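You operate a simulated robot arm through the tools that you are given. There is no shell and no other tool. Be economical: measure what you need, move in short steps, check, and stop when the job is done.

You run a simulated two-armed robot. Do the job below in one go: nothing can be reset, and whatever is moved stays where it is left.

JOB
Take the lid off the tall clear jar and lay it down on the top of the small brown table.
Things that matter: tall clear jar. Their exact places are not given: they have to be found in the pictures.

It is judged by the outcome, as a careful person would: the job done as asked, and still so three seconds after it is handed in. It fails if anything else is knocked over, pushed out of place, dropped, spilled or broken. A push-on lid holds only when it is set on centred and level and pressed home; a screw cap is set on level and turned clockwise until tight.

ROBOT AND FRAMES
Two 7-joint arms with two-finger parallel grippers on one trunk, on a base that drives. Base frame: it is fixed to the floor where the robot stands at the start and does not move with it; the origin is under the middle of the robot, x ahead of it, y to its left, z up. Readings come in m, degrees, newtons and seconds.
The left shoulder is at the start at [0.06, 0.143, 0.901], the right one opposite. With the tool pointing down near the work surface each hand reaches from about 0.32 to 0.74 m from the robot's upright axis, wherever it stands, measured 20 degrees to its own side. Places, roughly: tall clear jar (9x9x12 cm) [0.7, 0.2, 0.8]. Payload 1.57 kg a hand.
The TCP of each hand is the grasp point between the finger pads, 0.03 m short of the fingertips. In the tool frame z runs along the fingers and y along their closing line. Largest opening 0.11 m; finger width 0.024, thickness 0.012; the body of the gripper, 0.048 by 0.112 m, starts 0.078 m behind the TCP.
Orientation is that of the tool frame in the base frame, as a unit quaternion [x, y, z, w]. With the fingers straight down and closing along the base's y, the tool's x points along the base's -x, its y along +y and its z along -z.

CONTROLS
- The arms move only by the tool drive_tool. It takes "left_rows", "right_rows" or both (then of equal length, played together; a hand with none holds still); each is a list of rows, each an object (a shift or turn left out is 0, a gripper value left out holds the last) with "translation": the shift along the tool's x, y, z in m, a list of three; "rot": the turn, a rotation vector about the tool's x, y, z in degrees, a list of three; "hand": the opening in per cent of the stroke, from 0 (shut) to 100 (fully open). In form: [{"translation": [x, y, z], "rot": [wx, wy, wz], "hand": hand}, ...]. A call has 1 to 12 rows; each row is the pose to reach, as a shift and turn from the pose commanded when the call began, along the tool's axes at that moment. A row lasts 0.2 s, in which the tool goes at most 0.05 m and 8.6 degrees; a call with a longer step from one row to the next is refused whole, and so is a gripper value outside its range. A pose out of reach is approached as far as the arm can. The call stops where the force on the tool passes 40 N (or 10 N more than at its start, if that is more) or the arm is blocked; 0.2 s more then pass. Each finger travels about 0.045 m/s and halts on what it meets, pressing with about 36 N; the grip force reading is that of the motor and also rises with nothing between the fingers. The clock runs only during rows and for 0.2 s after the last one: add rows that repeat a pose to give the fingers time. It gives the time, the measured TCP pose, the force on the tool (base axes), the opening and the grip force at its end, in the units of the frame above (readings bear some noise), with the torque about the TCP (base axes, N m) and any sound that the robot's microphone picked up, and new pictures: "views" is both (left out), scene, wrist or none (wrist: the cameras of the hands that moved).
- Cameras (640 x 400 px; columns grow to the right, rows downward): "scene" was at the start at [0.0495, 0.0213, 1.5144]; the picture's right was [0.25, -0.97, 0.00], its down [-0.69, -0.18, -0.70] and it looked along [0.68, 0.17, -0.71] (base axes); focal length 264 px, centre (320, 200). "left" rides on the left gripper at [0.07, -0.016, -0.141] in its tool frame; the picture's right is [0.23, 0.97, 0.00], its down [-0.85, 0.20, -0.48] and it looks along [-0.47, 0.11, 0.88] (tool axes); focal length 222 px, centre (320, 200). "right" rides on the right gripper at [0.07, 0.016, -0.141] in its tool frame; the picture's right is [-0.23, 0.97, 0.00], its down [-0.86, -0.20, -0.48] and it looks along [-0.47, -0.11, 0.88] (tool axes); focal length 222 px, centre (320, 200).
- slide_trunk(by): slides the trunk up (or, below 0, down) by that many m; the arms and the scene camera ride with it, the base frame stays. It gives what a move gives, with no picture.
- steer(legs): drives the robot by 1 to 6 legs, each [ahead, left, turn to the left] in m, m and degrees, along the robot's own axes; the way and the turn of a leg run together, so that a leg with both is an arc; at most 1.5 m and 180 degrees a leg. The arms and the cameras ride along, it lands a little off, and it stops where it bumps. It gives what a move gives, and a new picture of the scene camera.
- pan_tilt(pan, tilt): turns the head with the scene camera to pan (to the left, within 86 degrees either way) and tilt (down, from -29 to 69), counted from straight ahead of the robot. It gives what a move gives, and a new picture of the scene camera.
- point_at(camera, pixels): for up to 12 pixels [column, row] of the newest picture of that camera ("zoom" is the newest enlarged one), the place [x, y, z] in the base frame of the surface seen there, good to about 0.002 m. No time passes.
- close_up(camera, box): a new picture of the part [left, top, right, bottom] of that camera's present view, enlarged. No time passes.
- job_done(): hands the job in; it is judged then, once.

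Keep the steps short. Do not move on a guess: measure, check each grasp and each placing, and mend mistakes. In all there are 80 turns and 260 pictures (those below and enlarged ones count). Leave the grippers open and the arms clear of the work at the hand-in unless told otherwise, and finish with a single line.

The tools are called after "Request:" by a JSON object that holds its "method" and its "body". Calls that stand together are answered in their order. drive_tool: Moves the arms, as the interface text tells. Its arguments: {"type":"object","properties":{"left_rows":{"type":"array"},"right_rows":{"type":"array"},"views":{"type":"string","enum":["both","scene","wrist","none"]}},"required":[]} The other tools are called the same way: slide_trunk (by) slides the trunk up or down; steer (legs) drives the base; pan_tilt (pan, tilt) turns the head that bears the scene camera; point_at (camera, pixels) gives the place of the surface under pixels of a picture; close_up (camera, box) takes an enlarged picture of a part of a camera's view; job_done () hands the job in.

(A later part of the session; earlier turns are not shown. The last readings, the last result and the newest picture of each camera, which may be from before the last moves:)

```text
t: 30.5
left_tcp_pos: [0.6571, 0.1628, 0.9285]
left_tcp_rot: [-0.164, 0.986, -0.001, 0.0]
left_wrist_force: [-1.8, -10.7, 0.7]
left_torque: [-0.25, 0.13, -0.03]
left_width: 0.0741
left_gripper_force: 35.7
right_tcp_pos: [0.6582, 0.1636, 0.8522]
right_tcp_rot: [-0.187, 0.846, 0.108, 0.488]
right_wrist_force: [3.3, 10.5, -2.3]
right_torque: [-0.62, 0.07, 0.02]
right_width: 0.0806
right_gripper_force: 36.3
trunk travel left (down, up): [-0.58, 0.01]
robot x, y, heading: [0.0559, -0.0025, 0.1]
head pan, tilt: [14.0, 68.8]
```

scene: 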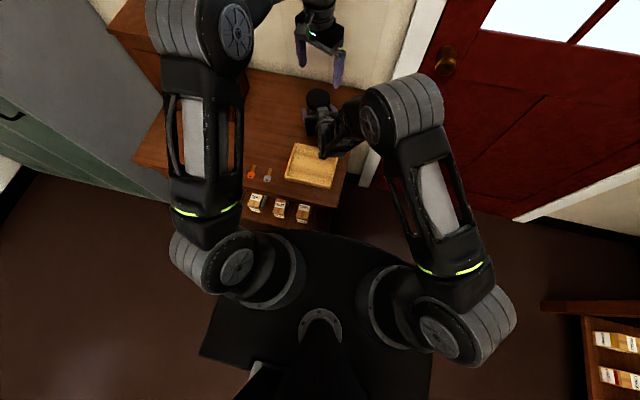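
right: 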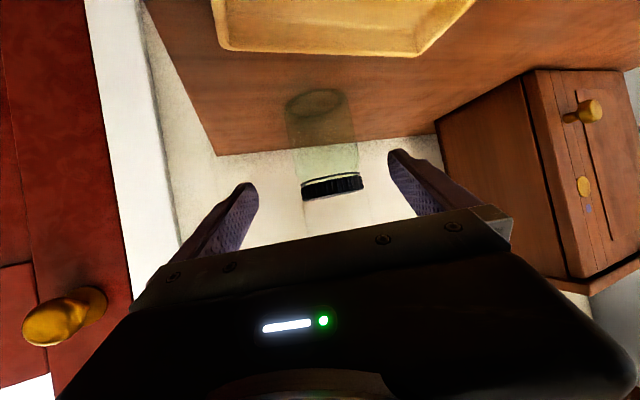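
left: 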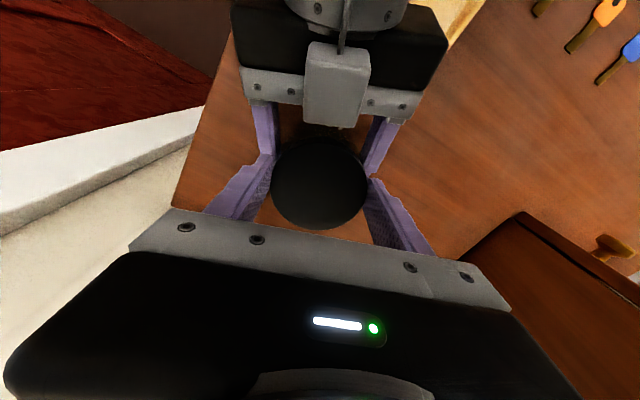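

It turns freely with little torque about z. A side force of about 10 N in −y is building up, so I'll shift 3 mm that way and turn another 48°.

Request:
{"method": "drive_tool", "body": {"left_rows": [{"translation": [0.001, -0.0028, 0], "rot": [0, 0, -4]}, {"translation": [0.001, -0.0028, 0], "rot": [0, 0, -12]}, {"translation": [0.001, -0.0028, 0], "rot": [0, 0, -20]}, {"translation": [0.001, -0.0028, 0], "rot": [0, 0, -28]}, {"translation": [0.001, -0.0028, 0], "rot": [0, 0, -36]}, {"translation": [0.001, -0.0028, 0], "rot": [0, 0, -42]}, {"translation": [0.001, -0.0028, 0], "rot": [0, 0, -48]}], "views": "wrist"}}

Request:
{"method": "close_up", "body": {"camera": "scene", "box": [256, 60, 416, 160]}}

```text
t: 32.1
left_tcp_pos: [0.6578, 0.1604, 0.9289]
left_tcp_rot: [-0.552, 0.834, -0.003, 0.001]
left_wrist_force: [19.3, -13.0, -0.3]
left_torque: [-0.21, -0.39, -0.11]
left_width: 0.0741
left_gripper_force: 35.7
right_tcp_pos: [0.6571, 0.1639, 0.8505]
right_tcp_rot: [-0.189, 0.846, 0.11, 0.486]
right_wrist_force: [-17.1, 11.8, 2.1]
right_torque: [-0.71, -0.99, 0.04]
right_width: 0.0805
right_gripper_force: 35.7
trunk travel left (down, up): [-0.58, 0.01]
robot x, y, heading: [0.0605, 0.0037, 0.2]
head pan, tilt: [14.0, 68.8]
```

left: 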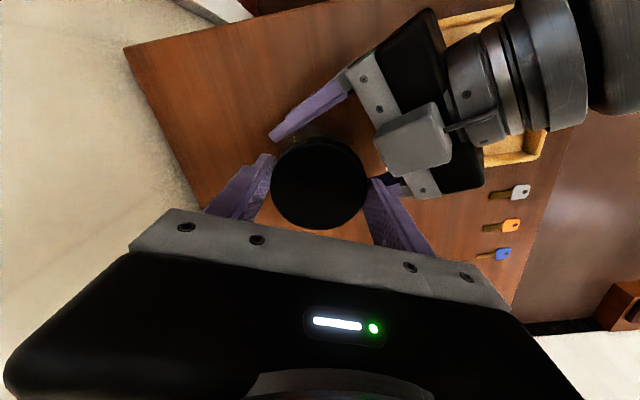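

```text
4.00 times, centred on (336, 110) of scene
```

zoom: 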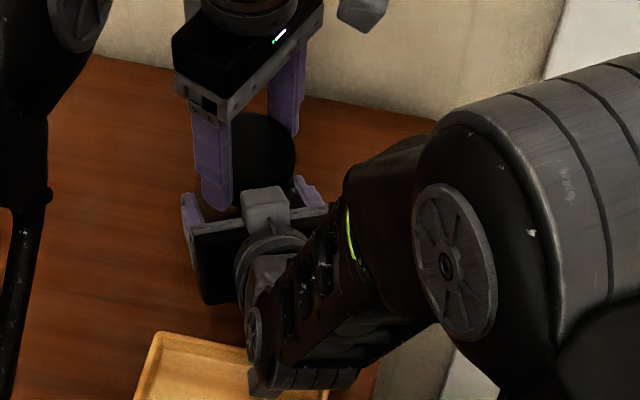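

About 72° are done and the finger is now close to the right hand, with a side force of about 19 N. I'll open the left hand, turn back 72° and look at the lid before regrasping.

Request:
{"method": "drive_tool", "body": {"left_rows": [{"hand": 100}, {"hand": 100}, {"hand": 100}, {"rot": [0, 0, 8], "hand": 100}, {"rot": [0, 0, 16]}, {"rot": [0, 0, 24]}, {"rot": [0, 0, 32]}, {"rot": [0, 0, 40]}, {"rot": [0, 0, 48]}, {"rot": [0, 0, 56]}, {"rot": [0, 0, 64]}, {"rot": [0, 0, 72]}], "views": "wrist"}}

Request:
{"method": "close_up", "body": {"camera": "left", "box": [200, 110, 424, 250]}}

Request:
{"method": "point_at", "body": {"camera": "zoom", "pixels": [[208, 210], [468, 210], [337, 85], [337, 335]]}}

```text
t: 34.7
left_tcp_pos: [0.657, 0.161, 0.9294]
left_tcp_rot: [0.045, 0.999, -0.001, 0.0]
left_wrist_force: [0.1, -0.8, 0.3]
left_torque: [-0.04, 0.02, 0.03]
left_width: 0.1099
left_gripper_force: 0.0
right_tcp_pos: [0.6585, 0.1622, 0.8527]
right_tcp_rot: [-0.186, 0.846, 0.108, 0.487]
right_wrist_force: [0.5, 0.0, 0.6]
right_torque: [0.07, 0.05, 0.03]
right_width: 0.0805
right_gripper_force: 35.8
trunk travel left (down, up): [-0.58, 0.01]
robot x, y, heading: [0.0558, 0.0039, 0.0]
head pan, tilt: [14.0, 68.8]
```

left: 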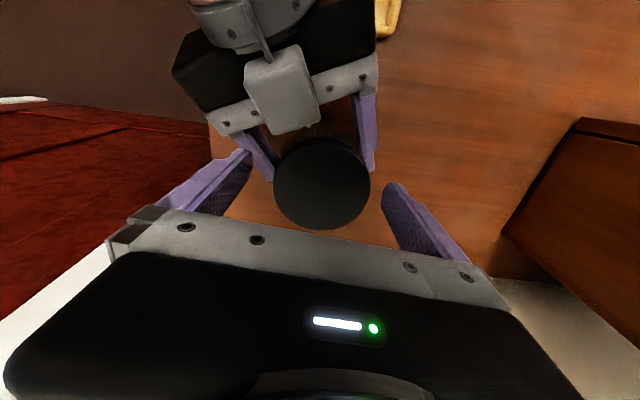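

```text
2.86 times, centred on (312, 180) of left
```

zoom: 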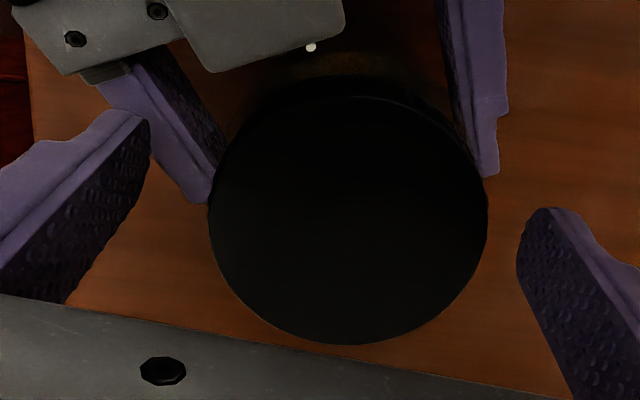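

```text
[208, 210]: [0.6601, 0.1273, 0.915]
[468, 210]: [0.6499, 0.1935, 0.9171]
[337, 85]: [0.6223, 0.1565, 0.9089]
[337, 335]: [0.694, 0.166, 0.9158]
```

The lid top is at 0.9155, barely changed. I'll regrasp with a 2 mm +y shift and turn another 72°, then try a slight lift to feel whether it's free.

Request:
{"method": "drive_tool", "body": {"left_rows": [{"translation": [0, 0.0022, 0], "hand": 100}, {"translation": [0, 0.0022, 0], "hand": 55}, {"translation": [0, 0.0022, 0], "hand": 55}, {"translation": [0, 0.0022, 0], "hand": 55}, {"translation": [0, 0.0022, 0], "hand": 55}, {"translation": [0, 0.0022, 0], "hand": 55}, {"translation": [0, 0.0022, -0.001], "hand": 55}, {"translation": [0, 0.0022, -0.002], "hand": 55}, {"translation": [0, 0.0022, -0.003], "hand": 55}], "views": "none"}}

```text
t: 36.7
left_tcp_pos: [0.6573, 0.1652, 0.9309]
left_tcp_rot: [0.044, 0.999, 0.0, 0.001]
left_wrist_force: [15.7, 3.0, -21.7]
left_torque: [0.25, -0.52, 0.05]
left_width: 0.0742
left_gripper_force: 36.2
right_tcp_pos: [0.6593, 0.1632, 0.8542]
right_tcp_rot: [-0.189, 0.845, 0.11, 0.489]
right_wrist_force: [-16.7, -4.2, 18.7]
right_torque: [0.06, -0.64, 0.02]
right_width: 0.0806
right_gripper_force: 35.8
trunk travel left (down, up): [-0.58, 0.01]
robot x, y, heading: [0.0595, 0.0033, -0.0]
head pan, tilt: [14.0, 68.8]
```

A 22 N pull doesn't free it, so the lid is still threaded. I'll relax the pull to almost nothing, ease +x, and turn 72° again.

Request:
{"method": "drive_tool", "body": {"left_rows": [{"translation": [-0.002, -0.001, 0.002]}, {"translation": [-0.002, -0.001, 0.002], "rot": [0, 0, -8]}, {"translation": [-0.002, -0.001, 0.002], "rot": [0, 0, -16]}, {"translation": [-0.002, -0.001, 0.002], "rot": [0, 0, -24]}, {"translation": [-0.002, -0.001, 0.002], "rot": [0, 0, -32]}, {"translation": [-0.002, -0.001, 0.002], "rot": [0, 0, -40]}, {"translation": [-0.002, -0.001, 0.002], "rot": [0, 0, -48]}, {"translation": [-0.002, -0.001, 0.002], "rot": [0, 0, -56]}, {"translation": [-0.002, -0.001, 0.002], "rot": [0, 0, -64]}, {"translation": [-0.002, -0.001, 0.002], "rot": [0, 0, -70]}], "views": "none"}}

Request:
{"method": "close_up", "body": {"camera": "right", "box": [160, 50, 480, 250]}}

```text
t: 38.9
left_tcp_pos: [0.6591, 0.1615, 0.9286]
left_tcp_rot: [-0.537, 0.844, 0.0, -0.001]
left_wrist_force: [-8.6, -16.0, -1.6]
left_torque: [-0.57, 0.35, -0.01]
left_width: 0.0743
left_gripper_force: 36.0
right_tcp_pos: [0.6579, 0.1631, 0.8527]
right_tcp_rot: [-0.189, 0.846, 0.11, 0.487]
right_wrist_force: [9.6, 15.8, -0.2]
right_torque: [-0.59, 0.36, 0.02]
right_width: 0.08
right_gripper_force: 35.9
trunk travel left (down, up): [-0.58, 0.01]
robot x, y, heading: [0.0584, -0.0013, -0.1]
head pan, tilt: [14.0, 68.8]
```

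```text
2.00 times, centred on (320, 150) of right
```

zoom: 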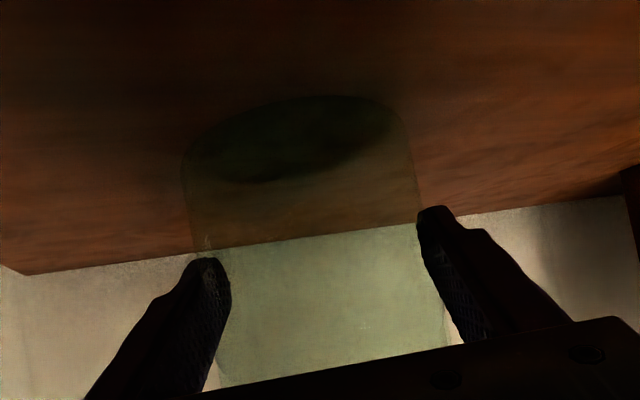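

There's almost no torque about z, so the lid is turning with the hand, not slipping. I'll try the slight lift here.

Request:
{"method": "drive_tool", "body": {"left_rows": [{"translation": [0, 0, -0.001]}, {"translation": [0, 0, -0.002]}, {"translation": [0, 0, -0.003]}, {"translation": [0, 0, -0.003]}], "views": "none"}}

```text
t: 39.9
left_tcp_pos: [0.6586, 0.1616, 0.9322]
left_tcp_rot: [-0.537, 0.843, -0.001, 0.0]
left_wrist_force: [9.0, -18.3, -21.3]
left_torque: [-0.88, -0.45, -0.04]
left_width: 0.0742
left_gripper_force: 36.4
right_tcp_pos: [0.6591, 0.1664, 0.854]
right_tcp_rot: [-0.188, 0.845, 0.11, 0.489]
right_wrist_force: [-8.5, 18.2, 18.2]
right_torque: [-0.55, -0.15, 0.01]
right_width: 0.0802
right_gripper_force: 36.2
trunk travel left (down, up): [-0.58, 0.01]
robot x, y, heading: [0.0598, -0.0001, 0.0]
head pan, tilt: [14.0, 68.8]
```

Still threaded. I'll undo the lift, open, turn back, and repeat.

Request:
{"method": "drive_tool", "body": {"left_rows": [{"translation": [0, 0, 0.003]}, {"translation": [0, 0, 0.003], "hand": 100}, {"translation": [0, 0, 0.003], "hand": 100}, {"translation": [0, 0, 0.003], "hand": 100}, {"translation": [0, 0, 0.003], "rot": [0, 0, 8.5]}, {"translation": [0, 0, 0.003], "rot": [0, 0, 17]}, {"translation": [0, 0, 0.003], "rot": [0, 0, 25.5]}, {"translation": [0, 0, 0.003], "rot": [0, 0, 34]}, {"translation": [0, 0, 0.003], "rot": [0, 0, 42.5]}, {"translation": [0, 0, 0.003], "rot": [0, 0, 51]}, {"translation": [0, 0, 0.003], "rot": [0, 0, 59.5]}, {"translation": [0, 0, 0.003], "rot": [0, 0, 68]}], "views": "wrist"}}

Request:
{"method": "close_up", "body": {"camera": "left", "box": [200, 110, 424, 250]}}

Request:
{"method": "point_at", "body": {"camera": "left", "pixels": [[320, 185], [300, 195], [340, 195]]}}

```text
t: 42.5
left_tcp_pos: [0.6583, 0.1625, 0.9297]
left_tcp_rot: [0.026, 1.0, 0.0, 0.0]
left_wrist_force: [0.1, 0.1, 0.3]
left_torque: [-0.02, -0.02, 0.01]
left_width: 0.1099
left_gripper_force: 0.1
right_tcp_pos: [0.6582, 0.1633, 0.8535]
right_tcp_rot: [-0.188, 0.846, 0.109, 0.487]
right_wrist_force: [-0.6, -0.3, -0.7]
right_torque: [0.03, 0.08, 0.0]
right_width: 0.0803
right_gripper_force: 36.0
trunk travel left (down, up): [-0.58, 0.01]
robot x, y, heading: [0.0629, 0.002, 0.0]
head pan, tilt: [14.0, 68.8]
```

left: 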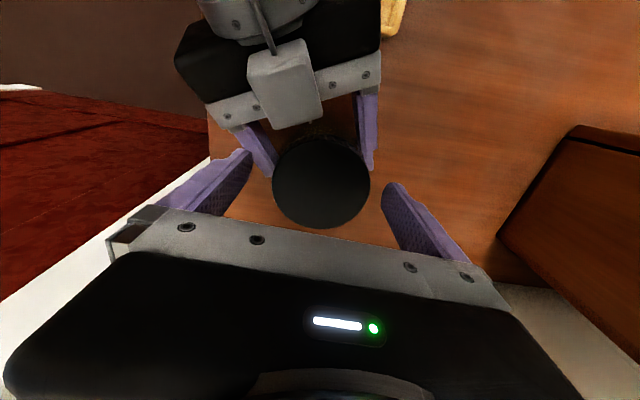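

```text
2.86 times, centred on (312, 180) of left
```

zoom: 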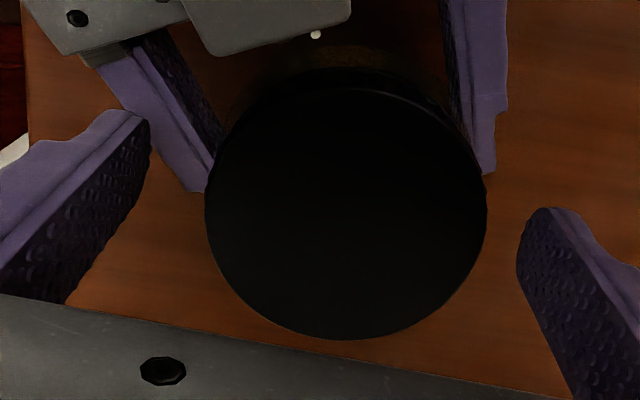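

```text
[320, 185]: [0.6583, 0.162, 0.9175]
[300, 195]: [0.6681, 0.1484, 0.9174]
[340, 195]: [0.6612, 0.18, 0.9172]
```

The lid top has risen to 0.9174, so it is unscrewing. Regrasping 1.5 mm higher and turning another 70°, with a slight rise along the way.

Request:
{"method": "drive_tool", "body": {"left_rows": [{"translation": [0, 0.001, -0.0015], "hand": 55}, {"translation": [0, 0.001, -0.0015], "hand": 55}, {"translation": [0, 0.001, -0.0015], "hand": 55}, {"translation": [0, 0.001, -0.0015], "rot": [0, 0, -7], "hand": 55}, {"translation": [0, 0.001, -0.0015], "rot": [0, 0, -15]}, {"translation": [0, 0.001, -0.0018], "rot": [0, 0, -23]}, {"translation": [0, 0.001, -0.002], "rot": [0, 0, -31]}, {"translation": [0, 0.001, -0.002], "rot": [0, 0, -39]}, {"translation": [0, 0.001, -0.0023], "rot": [0, 0, -47]}, {"translation": [0, 0.001, -0.0025], "rot": [0, 0, -55]}, {"translation": [0, 0.001, -0.0025], "rot": [0, 0, -63]}, {"translation": [0, 0.001, -0.0025], "rot": [0, 0, -70]}], "views": "none"}}

Request:
{"method": "drive_tool", "body": {"left_rows": [{"translation": [0, 0, -0.001]}, {"translation": [0, 0, -0.002]}, {"translation": [0, 0, -0.002]}], "views": "none"}}

```text
t: 45.1
left_tcp_pos: [0.6581, 0.1638, 0.932]
left_tcp_rot: [-0.553, 0.833, -0.001, 0.0]
left_wrist_force: [2.0, -6.2, 0.3]
left_torque: [-0.09, -0.05, -0.11]
left_width: 0.0743
left_gripper_force: 36.5
right_tcp_pos: [0.6585, 0.1624, 0.8521]
right_tcp_rot: [-0.189, 0.846, 0.109, 0.487]
right_wrist_force: [-2.6, 6.1, -2.2]
right_torque: [-0.3, -0.13, 0.08]
right_width: 0.0802
right_gripper_force: 36.0
trunk travel left (down, up): [-0.58, 0.01]
robot x, y, heading: [0.0612, -0.0007, 0.0]
head pan, tilt: [14.0, 68.8]
```

```text
t: 45.9
left_tcp_pos: [0.6581, 0.1628, 0.9344]
left_tcp_rot: [-0.552, 0.834, 0.0, 0.001]
left_wrist_force: [6.9, -8.4, -5.3]
left_torque: [-0.09, -0.03, -0.06]
left_width: 0.0742
left_gripper_force: 36.0
right_tcp_pos: [0.6587, 0.1634, 0.8518]
right_tcp_rot: [-0.189, 0.845, 0.11, 0.488]
right_wrist_force: [-7.1, 7.6, 2.3]
right_torque: [-0.56, -0.54, 0.06]
right_width: 0.0802
right_gripper_force: 35.6
trunk travel left (down, up): [-0.58, 0.01]
robot x, y, heading: [0.0571, 0.002, 0.1]
head pan, tilt: [14.0, 68.8]
```

A 2 mm lift now meets only about 5 N, so it may be free. Lifting 3 mm more, cautiously.

Request:
{"method": "drive_tool", "body": {"left_rows": [{"translation": [0, 0, -0.001]}, {"translation": [0, 0, -0.002]}, {"translation": [0, 0, -0.003]}, {"translation": [0, 0, -0.003]}], "views": "none"}}

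```text
t: 46.9
left_tcp_pos: [0.6588, 0.1636, 0.9362]
left_tcp_rot: [-0.553, 0.833, -0.001, 0.0]
left_wrist_force: [8.8, -10.8, -6.0]
left_torque: [-0.13, -0.08, -0.1]
left_width: 0.0744
left_gripper_force: 36.2
right_tcp_pos: [0.6591, 0.1631, 0.852]
right_tcp_rot: [-0.188, 0.846, 0.109, 0.487]
right_wrist_force: [-9.2, 11.1, 2.9]
right_torque: [-0.73, -0.7, 0.05]
right_width: 0.0802
right_gripper_force: 36.3
trunk travel left (down, up): [-0.58, 0.01]
robot x, y, heading: [0.06, -0.0002, 0.3]
head pan, tilt: [14.0, 68.8]
```

It rises with a steady, low force. I'll look before going further.

Request:
{"method": "drive_tool", "body": {"left_rows": [{}], "views": "wrist"}}

Request:
{"method": "close_up", "body": {"camera": "left", "box": [200, 110, 424, 250]}}

Request:
{"method": "close_up", "body": {"camera": "scene", "box": [280, 60, 376, 120]}}

Request:
{"method": "point_at", "body": {"camera": "left", "pixels": [[320, 185], [300, 195], [340, 195]]}}

```text
t: 47.3
left_tcp_pos: [0.6583, 0.163, 0.9362]
left_tcp_rot: [-0.552, 0.834, -0.001, 0.001]
left_wrist_force: [10.4, -10.9, -5.8]
left_torque: [-0.18, -0.12, -0.13]
left_width: 0.0743
left_gripper_force: 36.1
right_tcp_pos: [0.6592, 0.1627, 0.8516]
right_tcp_rot: [-0.187, 0.846, 0.108, 0.487]
right_wrist_force: [-9.3, 11.2, 2.2]
right_torque: [-0.76, -0.67, 0.12]
right_width: 0.0803
right_gripper_force: 35.8
trunk travel left (down, up): [-0.58, 0.01]
robot x, y, heading: [0.058, 0.0003, -0.2]
head pan, tilt: [14.0, 68.8]
```

left: 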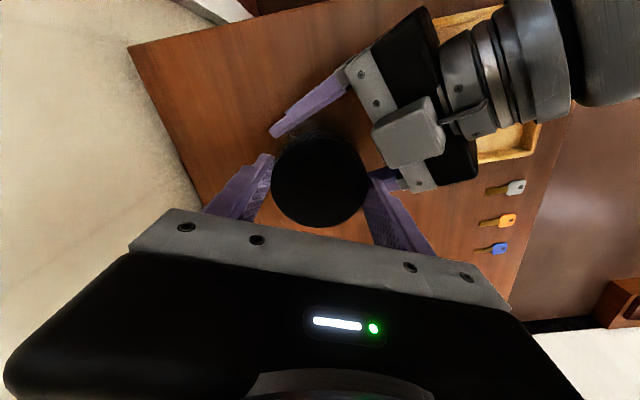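

```text
2.86 times, centred on (312, 180) of left
```

zoom: 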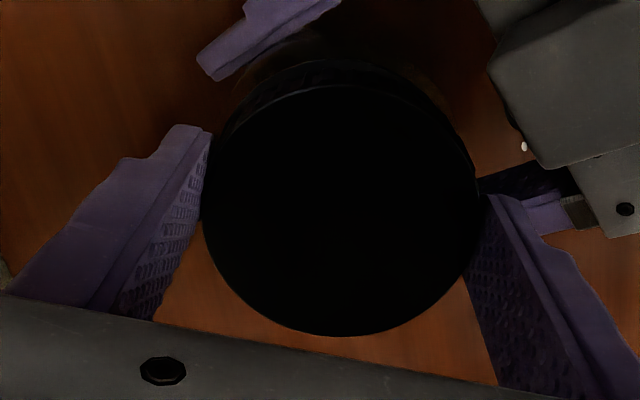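

```text
6.67 times, centred on (328, 90) of scene
```

zoom: 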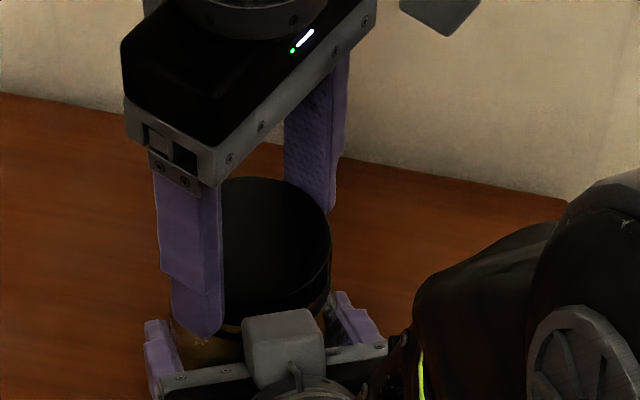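

```text
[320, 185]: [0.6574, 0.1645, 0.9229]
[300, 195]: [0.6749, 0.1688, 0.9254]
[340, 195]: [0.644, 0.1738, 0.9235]
```

The lid top is at about 0.924 and has risen with the hand, so it's free and only rubbing the neck. Lifting on.

Request:
{"method": "drive_tool", "body": {"left_rows": [{"translation": [0, 0, -0.003]}, {"translation": [0, 0, -0.006]}, {"translation": [0, 0, -0.01]}, {"translation": [0, 0, -0.015]}, {"translation": [0, 0, -0.02]}], "views": "none"}}

Request:
{"method": "close_up", "body": {"camera": "scene", "box": [264, 50, 392, 130]}}

```text
t: 48.5
left_tcp_pos: [0.6576, 0.1635, 0.9561]
left_tcp_rot: [-0.553, 0.833, 0.001, -0.001]
left_wrist_force: [-0.5, -0.7, 0.6]
left_torque: [-0.03, 0.03, -0.01]
left_width: 0.061
left_gripper_force: 0.3
right_tcp_pos: [0.6591, 0.1597, 0.8522]
right_tcp_rot: [-0.187, 0.846, 0.108, 0.487]
right_wrist_force: [-0.7, 0.2, -1.1]
right_torque: [-0.01, 0.02, -0.02]
right_width: 0.0803
right_gripper_force: 35.9
trunk travel left (down, up): [-0.58, 0.01]
robot x, y, heading: [0.0642, -0.0025, 0.1]
head pan, tilt: [14.0, 68.8]
```

```text
5.00 times, centred on (328, 90) of scene
```

zoom: 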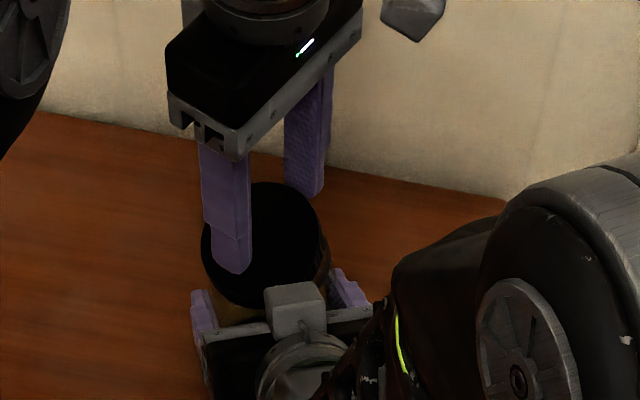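

The fingers slipped off the lid: the width is now 0.061 and there's no grip force. I'll open, raise and turn back, and measure where the lid sits.

Request:
{"method": "drive_tool", "body": {"left_rows": [{"translation": [0, 0, -0.01], "hand": 100}, {"translation": [0, 0, -0.02], "hand": 100}, {"translation": [0, 0, -0.03], "hand": 100}, {"translation": [0, 0, -0.03], "rot": [0, 0, 8.5]}, {"translation": [0, 0, -0.03], "rot": [0, 0, 17]}, {"translation": [0, 0, -0.03], "rot": [0, 0, 25.5]}, {"translation": [0, 0, -0.03], "rot": [0, 0, 34]}, {"translation": [0, 0, -0.03], "rot": [0, 0, 42.5]}, {"translation": [0, 0, -0.03], "rot": [0, 0, 51]}, {"translation": [0, 0, -0.03], "rot": [0, 0, 59.5]}, {"translation": [0, 0, -0.03], "rot": [0, 0, 68]}], "views": "wrist"}}

Request:
{"method": "close_up", "body": {"camera": "left", "box": [200, 90, 424, 230]}}

Request:
{"method": "close_up", "body": {"camera": "scene", "box": [264, 50, 392, 130]}}

Request:
{"method": "point_at", "body": {"camera": "left", "pixels": [[320, 145], [320, 165], [300, 165], [340, 165], [320, 185]]}}

```text
t: 50.9
left_tcp_pos: [0.6589, 0.1638, 0.9856]
left_tcp_rot: [0.009, 1.0, 0.0, 0.0]
left_wrist_force: [-0.2, -0.3, 0.4]
left_torque: [-0.01, 0.02, 0.0]
left_width: 0.1102
left_gripper_force: 0.0
right_tcp_pos: [0.6594, 0.1624, 0.8524]
right_tcp_rot: [-0.188, 0.846, 0.109, 0.487]
right_wrist_force: [1.1, -0.7, -3.0]
right_torque: [0.0, 0.01, 0.0]
right_width: 0.0801
right_gripper_force: 35.4
trunk travel left (down, up): [-0.58, 0.01]
robot x, y, heading: [0.061, 0.0004, -0.2]
head pan, tilt: [14.0, 68.8]
```

left: 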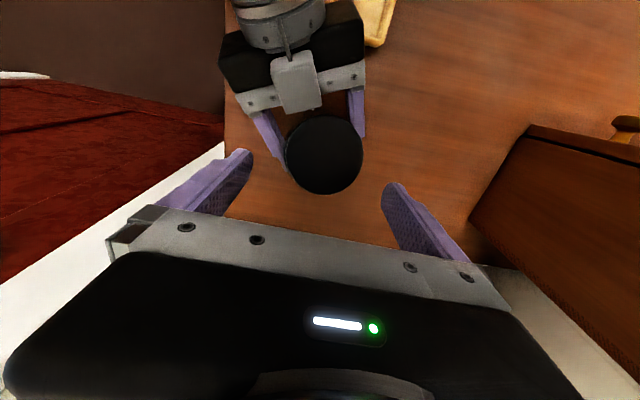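

```text
2.86 times, centred on (312, 160) of left
```

zoom: 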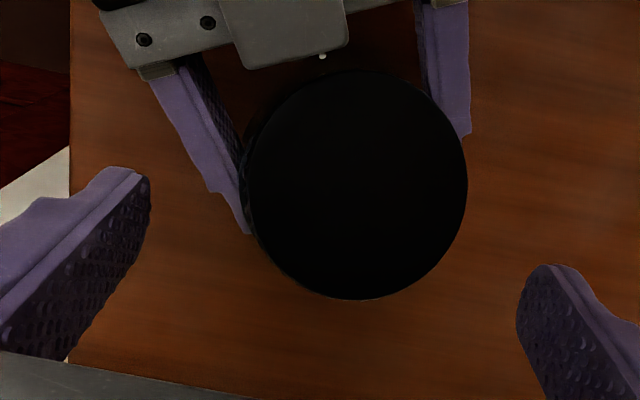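

```text
5.00 times, centred on (328, 90) of scene
```

zoom: 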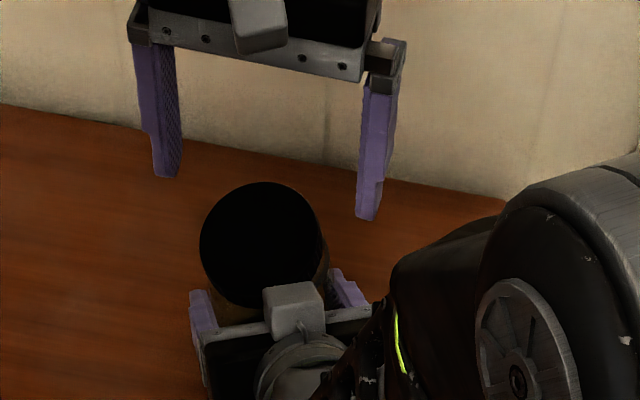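

```text
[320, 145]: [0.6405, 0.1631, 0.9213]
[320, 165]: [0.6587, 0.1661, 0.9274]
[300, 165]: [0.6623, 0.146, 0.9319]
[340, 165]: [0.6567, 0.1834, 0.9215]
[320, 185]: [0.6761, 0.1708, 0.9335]
```

The lid is off its thread but cocked: its top slopes from 0.921 to 0.9335, about 24°, high towards +x/−y. That's why one finger slid off. I'll regrip across the tilt axis, with the closing line at about 75° where both sides are nearly level, centred at (0.653, 0.165) with TCP z 0.930.

Request:
{"method": "drive_tool", "body": {"left_rows": [{"translation": [0.003, 0.001, 0.01], "rot": [0, 0, 7], "hand": 100}, {"translation": [0.006, 0.001, 0.02], "rot": [0, 0, 14]}, {"translation": [0.006, 0.001, 0.035], "rot": [0, 0, 14]}, {"translation": [0.006, 0.001, 0.045], "rot": [0, 0, 14]}, {"translation": [0.006, 0.001, 0.0555], "rot": [0, 0, 14]}, {"translation": [0.006, 0.001, 0.0555], "rot": [0, 0, 14]}], "views": "wrist"}}

Request:
{"method": "close_up", "body": {"camera": "left", "box": [200, 110, 424, 250]}}

Request:
{"method": "close_up", "body": {"camera": "scene", "box": [264, 50, 392, 130]}}

```text
t: 52.3
left_tcp_pos: [0.6528, 0.1658, 0.9305]
left_tcp_rot: [0.131, 0.991, 0.0, 0.0]
left_wrist_force: [2.7, 1.8, -0.8]
left_torque: [0.03, -0.06, 0.19]
left_width: 0.1086
left_gripper_force: 0.1
right_tcp_pos: [0.6584, 0.1636, 0.8523]
right_tcp_rot: [-0.188, 0.846, 0.108, 0.488]
right_wrist_force: [-3.8, -0.2, -1.2]
right_torque: [0.04, -0.19, -0.16]
right_width: 0.0802
right_gripper_force: 35.7
trunk travel left (down, up): [-0.58, 0.01]
robot x, y, heading: [0.0574, 0.0017, -0.1]
head pan, tilt: [14.0, 68.8]
```

left: 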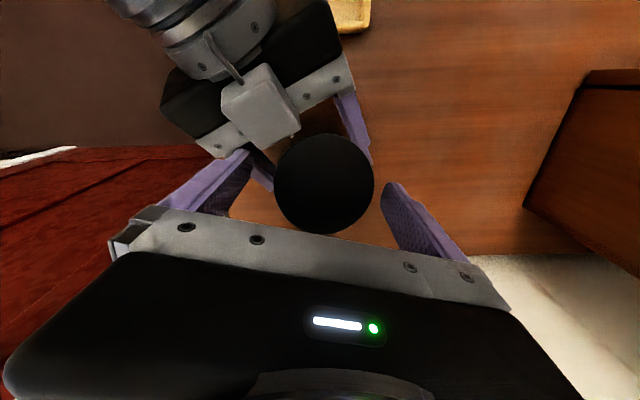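

```text
2.86 times, centred on (312, 180) of left
```

zoom: 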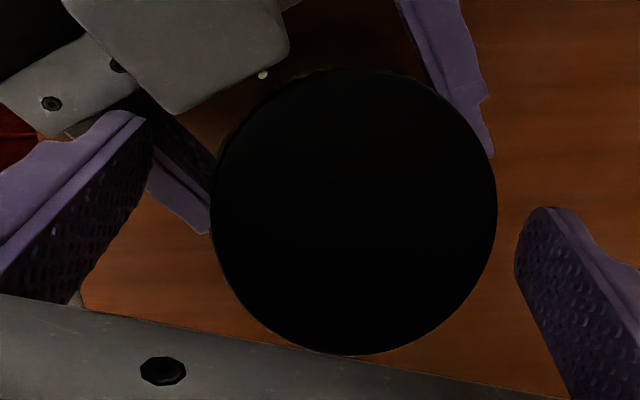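

```text
5.00 times, centred on (328, 90) of scene
```

zoom: 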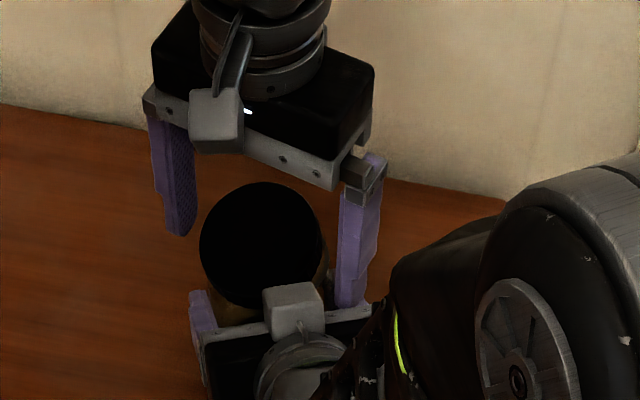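

There's a slight touch, about 3 N, between the near-side finger and the right hand. Closing moves that finger away, so I'll close on the lid.

Request:
{"method": "drive_tool", "body": {"left_rows": [{"translation": [0, 0, -0.001], "hand": 50}, {"translation": [0, 0, -0.001], "hand": 50}, {"translation": [0, 0, -0.001], "hand": 50}, {"translation": [0, 0, -0.001], "hand": 50}, {"translation": [0, 0, -0.001], "hand": 50}, {"translation": [0, 0, -0.001], "hand": 50}], "views": "wrist"}}

Request:
{"method": "close_up", "body": {"camera": "left", "box": [200, 110, 424, 250]}}

Request:
{"method": "point_at", "body": {"camera": "left", "pixels": [[320, 165], [320, 185], [300, 185], [340, 185], [320, 205]]}}

```text
t: 53.7
left_tcp_pos: [0.6527, 0.1657, 0.9314]
left_tcp_rot: [0.129, 0.992, 0.001, -0.001]
left_wrist_force: [4.9, 11.0, 0.2]
left_torque: [0.21, -0.12, 0.11]
left_width: 0.0736
left_gripper_force: 35.4
right_tcp_pos: [0.6582, 0.1624, 0.8516]
right_tcp_rot: [-0.188, 0.846, 0.108, 0.487]
right_wrist_force: [-4.9, -10.8, -1.1]
right_torque: [0.68, -0.28, -0.05]
right_width: 0.0801
right_gripper_force: 35.7
trunk travel left (down, up): [-0.58, 0.01]
robot x, y, heading: [0.0607, 0.0005, 0.2]
head pan, tilt: [14.0, 68.8]
```

left: 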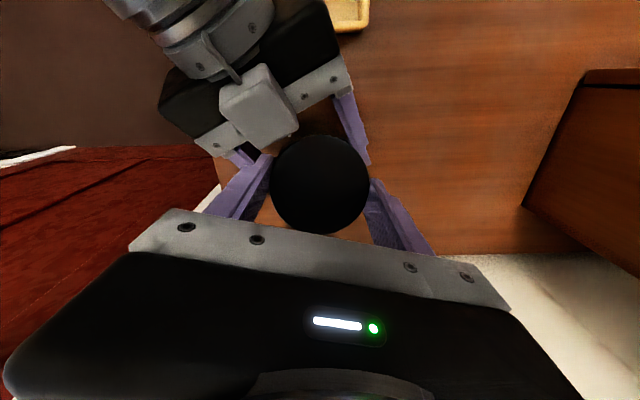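

```text
2.86 times, centred on (312, 180) of left
```

zoom: 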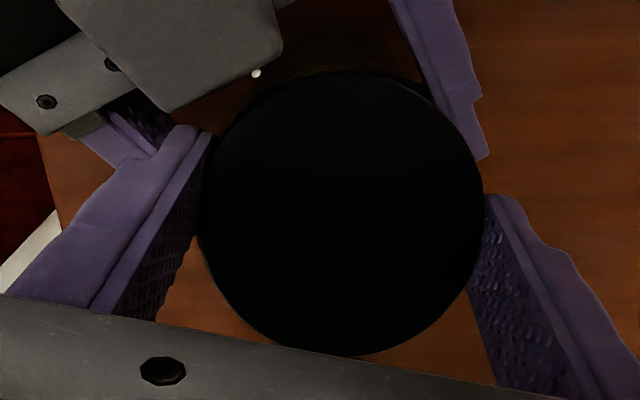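

```text
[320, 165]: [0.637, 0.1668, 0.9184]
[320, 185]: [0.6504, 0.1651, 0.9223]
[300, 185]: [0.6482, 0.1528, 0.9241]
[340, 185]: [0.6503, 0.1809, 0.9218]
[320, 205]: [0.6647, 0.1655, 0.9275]
```

The lid is gripped at 0.0736. I'll lift gently 4 mm.

Request:
{"method": "drive_tool", "body": {"left_rows": [{"translation": [0, 0, -0.001]}, {"translation": [0, 0, -0.002]}, {"translation": [0, 0, -0.003]}, {"translation": [0, 0, -0.004]}, {"translation": [0, 0, -0.004]}], "views": "wrist"}}

Request:
{"method": "point_at", "body": {"camera": "left", "pixels": [[320, 165], [320, 185], [300, 185], [340, 185], [320, 205]]}}

```text
t: 54.9
left_tcp_pos: [0.6526, 0.1637, 0.9364]
left_tcp_rot: [0.13, 0.992, -0.001, 0.0]
left_wrist_force: [-0.9, 2.6, 0.0]
left_torque: [0.01, 0.02, 0.05]
left_width: 0.0735
left_gripper_force: 36.1
right_tcp_pos: [0.6589, 0.1625, 0.8536]
right_tcp_rot: [-0.188, 0.845, 0.109, 0.488]
right_wrist_force: [-0.7, -2.3, -2.8]
right_torque: [0.16, 0.0, -0.02]
right_width: 0.0802
right_gripper_force: 36.1
trunk travel left (down, up): [-0.58, 0.01]
robot x, y, heading: [0.0648, 0.0006, -0.2]
head pan, tilt: [14.0, 68.8]
```

left: 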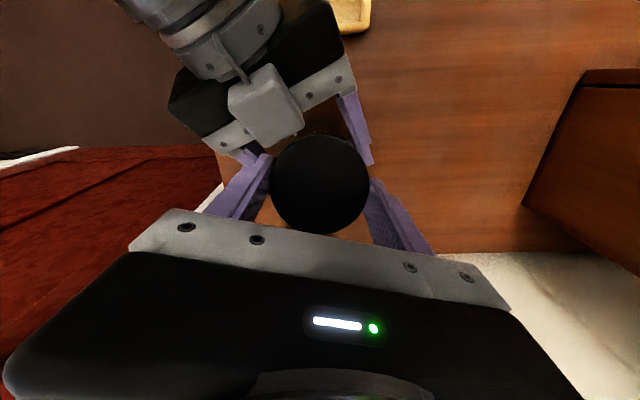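

```text
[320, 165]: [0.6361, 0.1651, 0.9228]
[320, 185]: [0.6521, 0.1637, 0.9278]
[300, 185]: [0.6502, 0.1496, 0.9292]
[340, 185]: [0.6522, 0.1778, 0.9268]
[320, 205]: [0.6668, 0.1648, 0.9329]
```

Force is nearly zero and the lid has risen with the hand. Lifting further, to about 8 cm up.

Request:
{"method": "drive_tool", "body": {"left_rows": [{"translation": [0, 0, -0.004]}, {"translation": [0, 0, -0.008]}, {"translation": [0, 0, -0.014]}, {"translation": [0, 0, -0.022]}, {"translation": [0, 0, -0.035]}, {"translation": [0, 0, -0.05]}, {"translation": [0, 0, -0.065]}, {"translation": [0, 0, -0.08]}, {"translation": [0, 0, -0.08]}]}}

Request:
{"method": "close_up", "body": {"camera": "scene", "box": [240, 20, 400, 120]}}

```text
t: 56.9
left_tcp_pos: [0.6525, 0.1648, 1.0159]
left_tcp_rot: [0.131, 0.991, -0.001, 0.0]
left_wrist_force: [-0.5, -0.2, 0.5]
left_torque: [0.01, 0.0, -0.02]
left_width: 0.0733
left_gripper_force: 35.9
right_tcp_pos: [0.6598, 0.1631, 0.8529]
right_tcp_rot: [-0.188, 0.846, 0.108, 0.487]
right_wrist_force: [0.3, 0.8, -3.5]
right_torque: [-0.01, 0.03, -0.01]
right_width: 0.0801
right_gripper_force: 36.2
trunk travel left (down, up): [-0.58, 0.01]
robot x, y, heading: [0.057, 0.0008, -0.2]
head pan, tilt: [14.0, 68.8]
```

scene: 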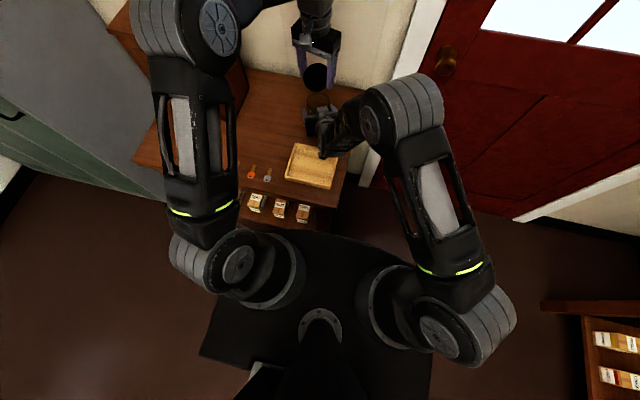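
left: 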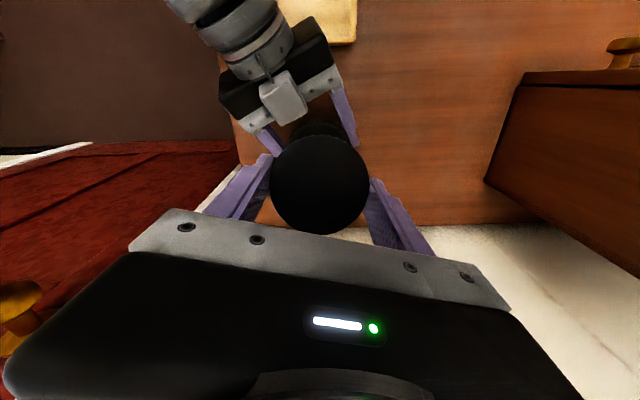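

```text
4.00 times, centred on (320, 70) of scene
```

zoom: 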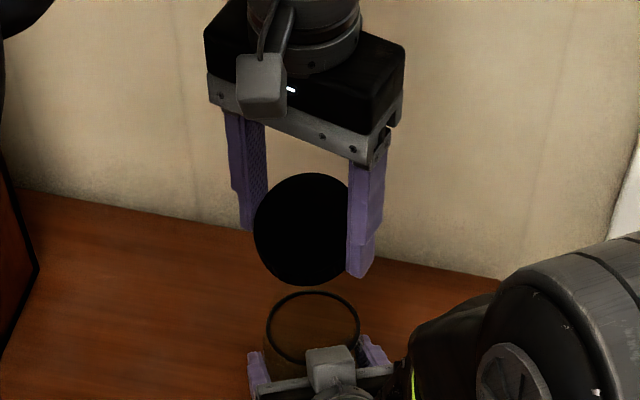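

The lid is clear, and the open jar rim shows beneath it. The right hand feels about −3.5 N in z, which may mean the jar is held slightly clear of the desk. I'll lower it in small steps and read the force before letting go.

Request:
{"method": "drive_tool", "body": {"right_rows": [{"translation": [0.0009, 0, 0.0005]}, {"translation": [0.0013, 0, 0.00075]}, {"translation": [0.0013, 0, 0.00075]}], "views": "none"}}

```text
t: 57.7
left_tcp_pos: [0.6522, 0.1644, 1.016]
left_tcp_rot: [0.131, 0.991, 0.0, 0.0]
left_wrist_force: [0.3, 0.8, 0.1]
left_torque: [0.01, 0.01, 0.01]
left_width: 0.0734
left_gripper_force: 36.3
right_tcp_pos: [0.659, 0.1632, 0.8513]
right_tcp_rot: [-0.187, 0.845, 0.109, 0.489]
right_wrist_force: [0.3, -2.2, 5.6]
right_torque: [-0.28, 0.15, 0.03]
right_width: 0.0799
right_gripper_force: 35.9
trunk travel left (down, up): [-0.58, 0.01]
robot x, y, heading: [0.0579, -0.0039, -0.1]
head pan, tilt: [14.0, 68.8]
```

The jar now rests on the desk (+5.6 N). I'll open the right hand and back it out.

Request:
{"method": "drive_tool", "body": {"right_rows": [{"hand": 100}, {"hand": 100}, {"hand": 100}, {"hand": 100}, {"translation": [0, 0, -0.02]}, {"translation": [0, 0, -0.05]}, {"translation": [0, 0, -0.08]}, {"translation": [0, 0, -0.12]}, {"translation": [0, 0, -0.16]}, {"translation": [0, 0, -0.2]}], "left_rows": [{}, {}, {}, {}, {}, {}, {}, {}, {}, {}], "views": "scene"}}

Request:
{"method": "close_up", "body": {"camera": "scene", "box": [240, 40, 400, 140]}}

```text
t: 59.9
left_tcp_pos: [0.6508, 0.165, 1.0158]
left_tcp_rot: [0.131, 0.991, 0.0, 0.0]
left_wrist_force: [-0.8, 0.0, -1.0]
left_torque: [-0.01, -0.04, 0.02]
left_width: 0.0735
left_gripper_force: 36.0
right_tcp_pos: [0.4981, 0.0898, 0.9498]
right_tcp_rot: [-0.188, 0.845, 0.108, 0.488]
right_wrist_force: [0.4, -0.7, -0.9]
right_torque: [-0.03, 0.03, 0.02]
right_width: 0.1099
right_gripper_force: 0.1
trunk travel left (down, up): [-0.58, 0.01]
robot x, y, heading: [0.0623, -0.0003, -0.1]
head pan, tilt: [14.0, 68.8]
```

scene: 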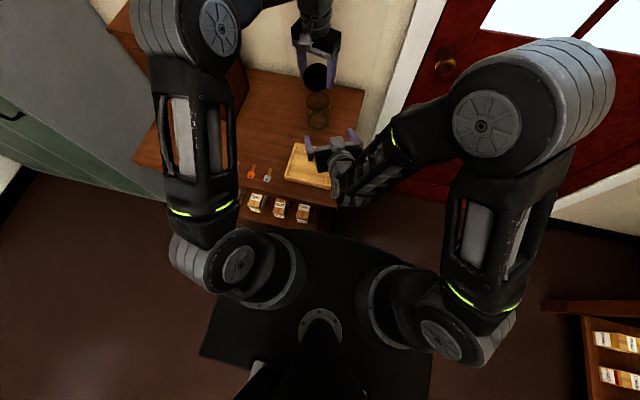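

```text
4.00 times, centred on (320, 90) of scene
```

zoom: 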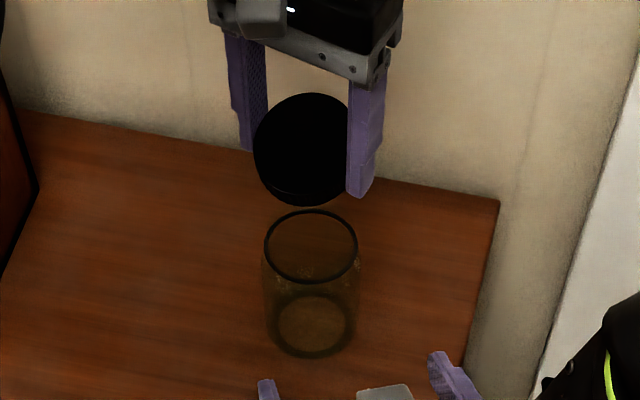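

The jar stands upright and open. I'll draw both hands up and back before driving.

Request:
{"method": "drive_tool", "body": {"left_rows": [{"translation": [0.02, 0.004, -0.02]}, {"translation": [0.05, 0.01, -0.03]}, {"translation": [0.085, 0.018, -0.04]}, {"translation": [0.12, 0.025, -0.04]}, {"translation": [0.155, 0.032, -0.04]}, {"translation": [0.19, 0.039, -0.04]}, {"translation": [0.219, 0.045, -0.04]}], "right_rows": [{"translation": [-0.005, -0.009, -0.026]}, {"translation": [-0.01, -0.018, -0.052]}, {"translation": [-0.014, -0.028, -0.078]}, {"translation": [-0.019, -0.038, -0.104]}, {"translation": [-0.024, -0.047, -0.13]}, {"translation": [-0.029, -0.057, -0.156]}, {"translation": [-0.033, -0.066, -0.182]}], "views": "none"}}

Request:
{"method": "pan_tilt", "body": {"pan": 86, "tilt": 35}}

```text
t: 61.5
left_tcp_pos: [0.451, 0.2622, 1.0572]
left_tcp_rot: [0.131, 0.991, 0.001, 0.001]
left_wrist_force: [-0.2, -0.5, 0.1]
left_torque: [-0.02, -0.02, 0.0]
left_width: 0.0737
left_gripper_force: 36.0
right_tcp_pos: [0.4809, 0.0553, 1.1025]
right_tcp_rot: [-0.189, 0.846, 0.109, 0.487]
right_wrist_force: [0.4, 0.3, -0.2]
right_torque: [-0.01, 0.01, 0.02]
right_width: 0.1101
right_gripper_force: 0.0
right hand out of reach, approached as far as the arm can: row 2, 3, 4, 5, 6, 7
trunk travel left (down, up): [-0.58, 0.01]
robot x, y, heading: [0.062, 0.0021, 0.3]
head pan, tilt: [14.0, 68.8]
```

```text
t: 62.9
left_tcp_pos: [0.4524, 0.2626, 1.0565]
left_tcp_rot: [0.131, 0.991, 0.0, 0.0]
left_wrist_force: [-0.8, 0.3, 0.8]
left_torque: [0.02, 0.01, -0.03]
left_width: 0.0733
left_gripper_force: 35.9
right_tcp_pos: [0.4823, 0.0555, 1.1009]
right_tcp_rot: [-0.187, 0.846, 0.108, 0.488]
right_wrist_force: [0.0, -0.6, 0.4]
right_torque: [0.0, 0.01, -0.03]
right_width: 0.1103
right_gripper_force: 0.1
trunk travel left (down, up): [-0.58, 0.01]
robot x, y, heading: [0.0567, -0.0002, 0.1]
head pan, tilt: [85.9, 35.0]
```

scene: 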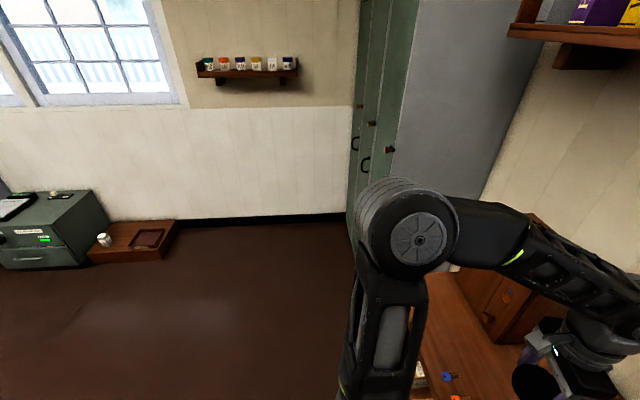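

Now I'll back 0.3 m away from the desk, and then turn left to see the low table and the rest of the room.

Request:
{"method": "steer", "body": {"legs": [[-0.3, 0, 0]]}}

Request:
{"method": "point_at", "body": {"camera": "scene", "pixels": [[120, 235], [150, 240], [172, 228], [160, 255], [100, 260], [105, 240], [150, 225], [110, 190], [250, 200]]}}

```text
t: 65.0
left_tcp_pos: [0.1523, 0.2617, 1.0577]
left_tcp_rot: [0.133, 0.991, -0.001, 0.001]
left_wrist_force: [-0.7, 0.1, 0.2]
left_torque: [0.01, -0.03, 0.01]
left_width: 0.0734
left_gripper_force: 35.6
right_tcp_pos: [0.1812, 0.0525, 1.1016]
right_tcp_rot: [-0.185, 0.847, 0.106, 0.487]
right_wrist_force: [0.0, 0.7, 0.3]
right_torque: [-0.01, -0.05, 0.01]
right_width: 0.11
right_gripper_force: 0.2
trunk travel left (down, up): [-0.58, 0.01]
robot x, y, heading: [-0.2458, 0.0003, -0.3]
head pan, tilt: [85.9, 35.0]
```

scene: 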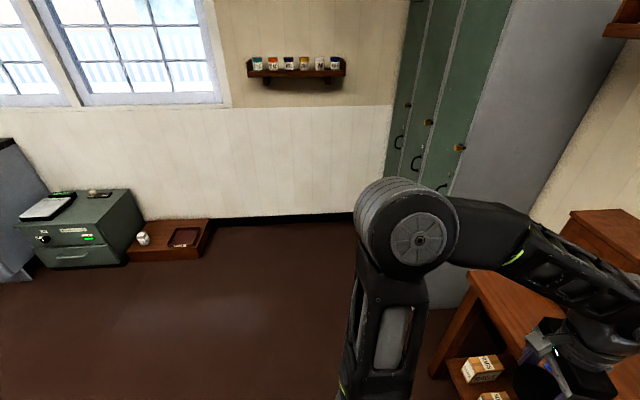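

```text
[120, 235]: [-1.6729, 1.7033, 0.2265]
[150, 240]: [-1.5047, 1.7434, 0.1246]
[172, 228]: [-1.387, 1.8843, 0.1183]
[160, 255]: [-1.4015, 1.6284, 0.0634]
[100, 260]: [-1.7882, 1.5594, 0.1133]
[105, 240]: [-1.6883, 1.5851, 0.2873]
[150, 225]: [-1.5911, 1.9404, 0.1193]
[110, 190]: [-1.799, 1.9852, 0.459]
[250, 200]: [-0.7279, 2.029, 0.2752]
```

That low brown piece has its top only at z ≈ 0.12, like a low platform. I'll turn left 90° and look at the rest of the room before deciding.

Request:
{"method": "pan_tilt", "body": {"pan": 60, "tilt": 30}}

Request:
{"method": "steer", "body": {"legs": [[0, 0, 90]]}}

Request:
{"method": "pan_tilt", "body": {"pan": 86, "tilt": 30}}

Request:
{"method": "pan_tilt", "body": {"pan": 25, "tilt": 30}}

```text
t: 65.9
left_tcp_pos: [0.1533, 0.2611, 1.0567]
left_tcp_rot: [0.133, 0.991, 0.0, 0.0]
left_wrist_force: [-0.6, 0.2, 0.6]
left_torque: [0.0, 0.0, -0.02]
left_width: 0.0731
left_gripper_force: 36.5
right_tcp_pos: [0.1812, 0.0541, 1.1015]
right_tcp_rot: [-0.186, 0.847, 0.107, 0.487]
right_wrist_force: [0.3, 0.7, -0.6]
right_torque: [-0.01, 0.02, 0.0]
right_width: 0.1098
right_gripper_force: 0.1
trunk travel left (down, up): [-0.58, 0.01]
robot x, y, heading: [-0.2446, 0.0017, -0.0]
head pan, tilt: [60.0, 30.0]
```

scene: 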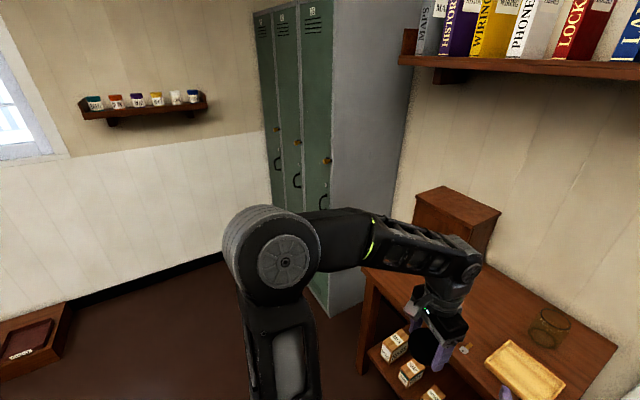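

```text
t: 70.2
left_tcp_pos: [-0.5109, 0.3889, 1.0565]
left_tcp_rot: [-0.616, 0.788, 0.001, 0.0]
left_wrist_force: [0.8, 0.1, -0.2]
left_torque: [0.0, -0.04, -0.01]
left_width: 0.0733
left_gripper_force: 35.8
right_tcp_pos: [-0.304, 0.4229, 1.1019]
right_tcp_rot: [0.734, -0.46, -0.423, -0.266]
right_wrist_force: [1.0, 0.5, -1.2]
right_torque: [0.03, 0.0, -0.02]
right_width: 0.1097
right_gripper_force: 0.0
trunk travel left (down, up): [-0.58, 0.01]
robot x, y, heading: [-0.2398, 0.0034, 91.1]
head pan, tilt: [60.0, 30.0]
```

scene: 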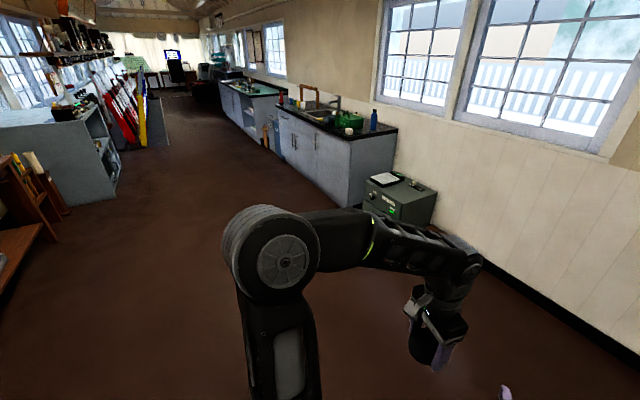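

```text
t: 71.0
left_tcp_pos: [-0.5102, 0.3881, 1.0569]
left_tcp_rot: [-0.615, 0.789, 0.0, 0.0]
left_wrist_force: [0.6, -0.5, -0.1]
left_torque: [0.0, -0.03, -0.02]
left_width: 0.0734
left_gripper_force: 36.2
right_tcp_pos: [-0.3044, 0.423, 1.101]
right_tcp_rot: [0.735, -0.46, -0.423, -0.265]
right_wrist_force: [0.1, -0.5, 0.0]
right_torque: [0.0, -0.01, -0.01]
right_width: 0.1099
right_gripper_force: 0.0
trunk travel left (down, up): [-0.58, 0.01]
robot x, y, heading: [-0.241, 0.0007, 91.1]
head pan, tilt: [85.9, 30.0]
```

scene: 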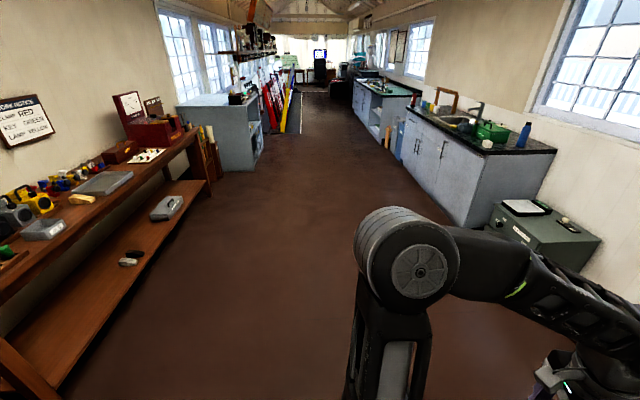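

```text
t: 72.4
left_tcp_pos: [-0.5095, 0.3894, 1.0573]
left_tcp_rot: [-0.616, 0.788, 0.0, 0.0]
left_wrist_force: [0.4, 0.1, 1.3]
left_torque: [0.0, -0.01, -0.01]
left_width: 0.0736
left_gripper_force: 35.9
right_tcp_pos: [-0.3032, 0.4223, 1.1015]
right_tcp_rot: [0.734, -0.46, -0.423, -0.265]
right_wrist_force: [-0.1, 0.1, -0.2]
right_torque: [0.02, 0.03, 0.03]
right_width: 0.1102
right_gripper_force: 0.0
trunk travel left (down, up): [-0.58, 0.01]
robot x, y, heading: [-0.2411, 0.0013, 91.0]
head pan, tilt: [25.0, 30.0]
```

scene: 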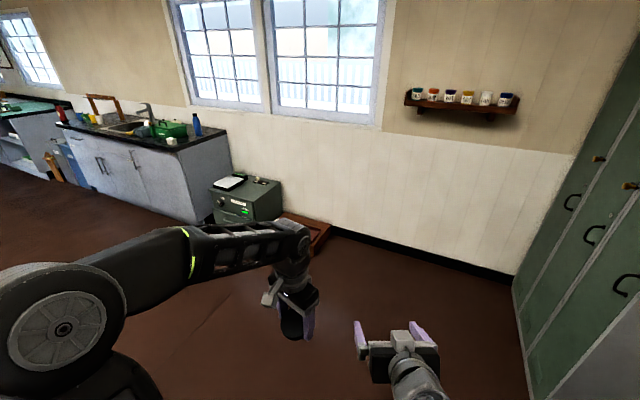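

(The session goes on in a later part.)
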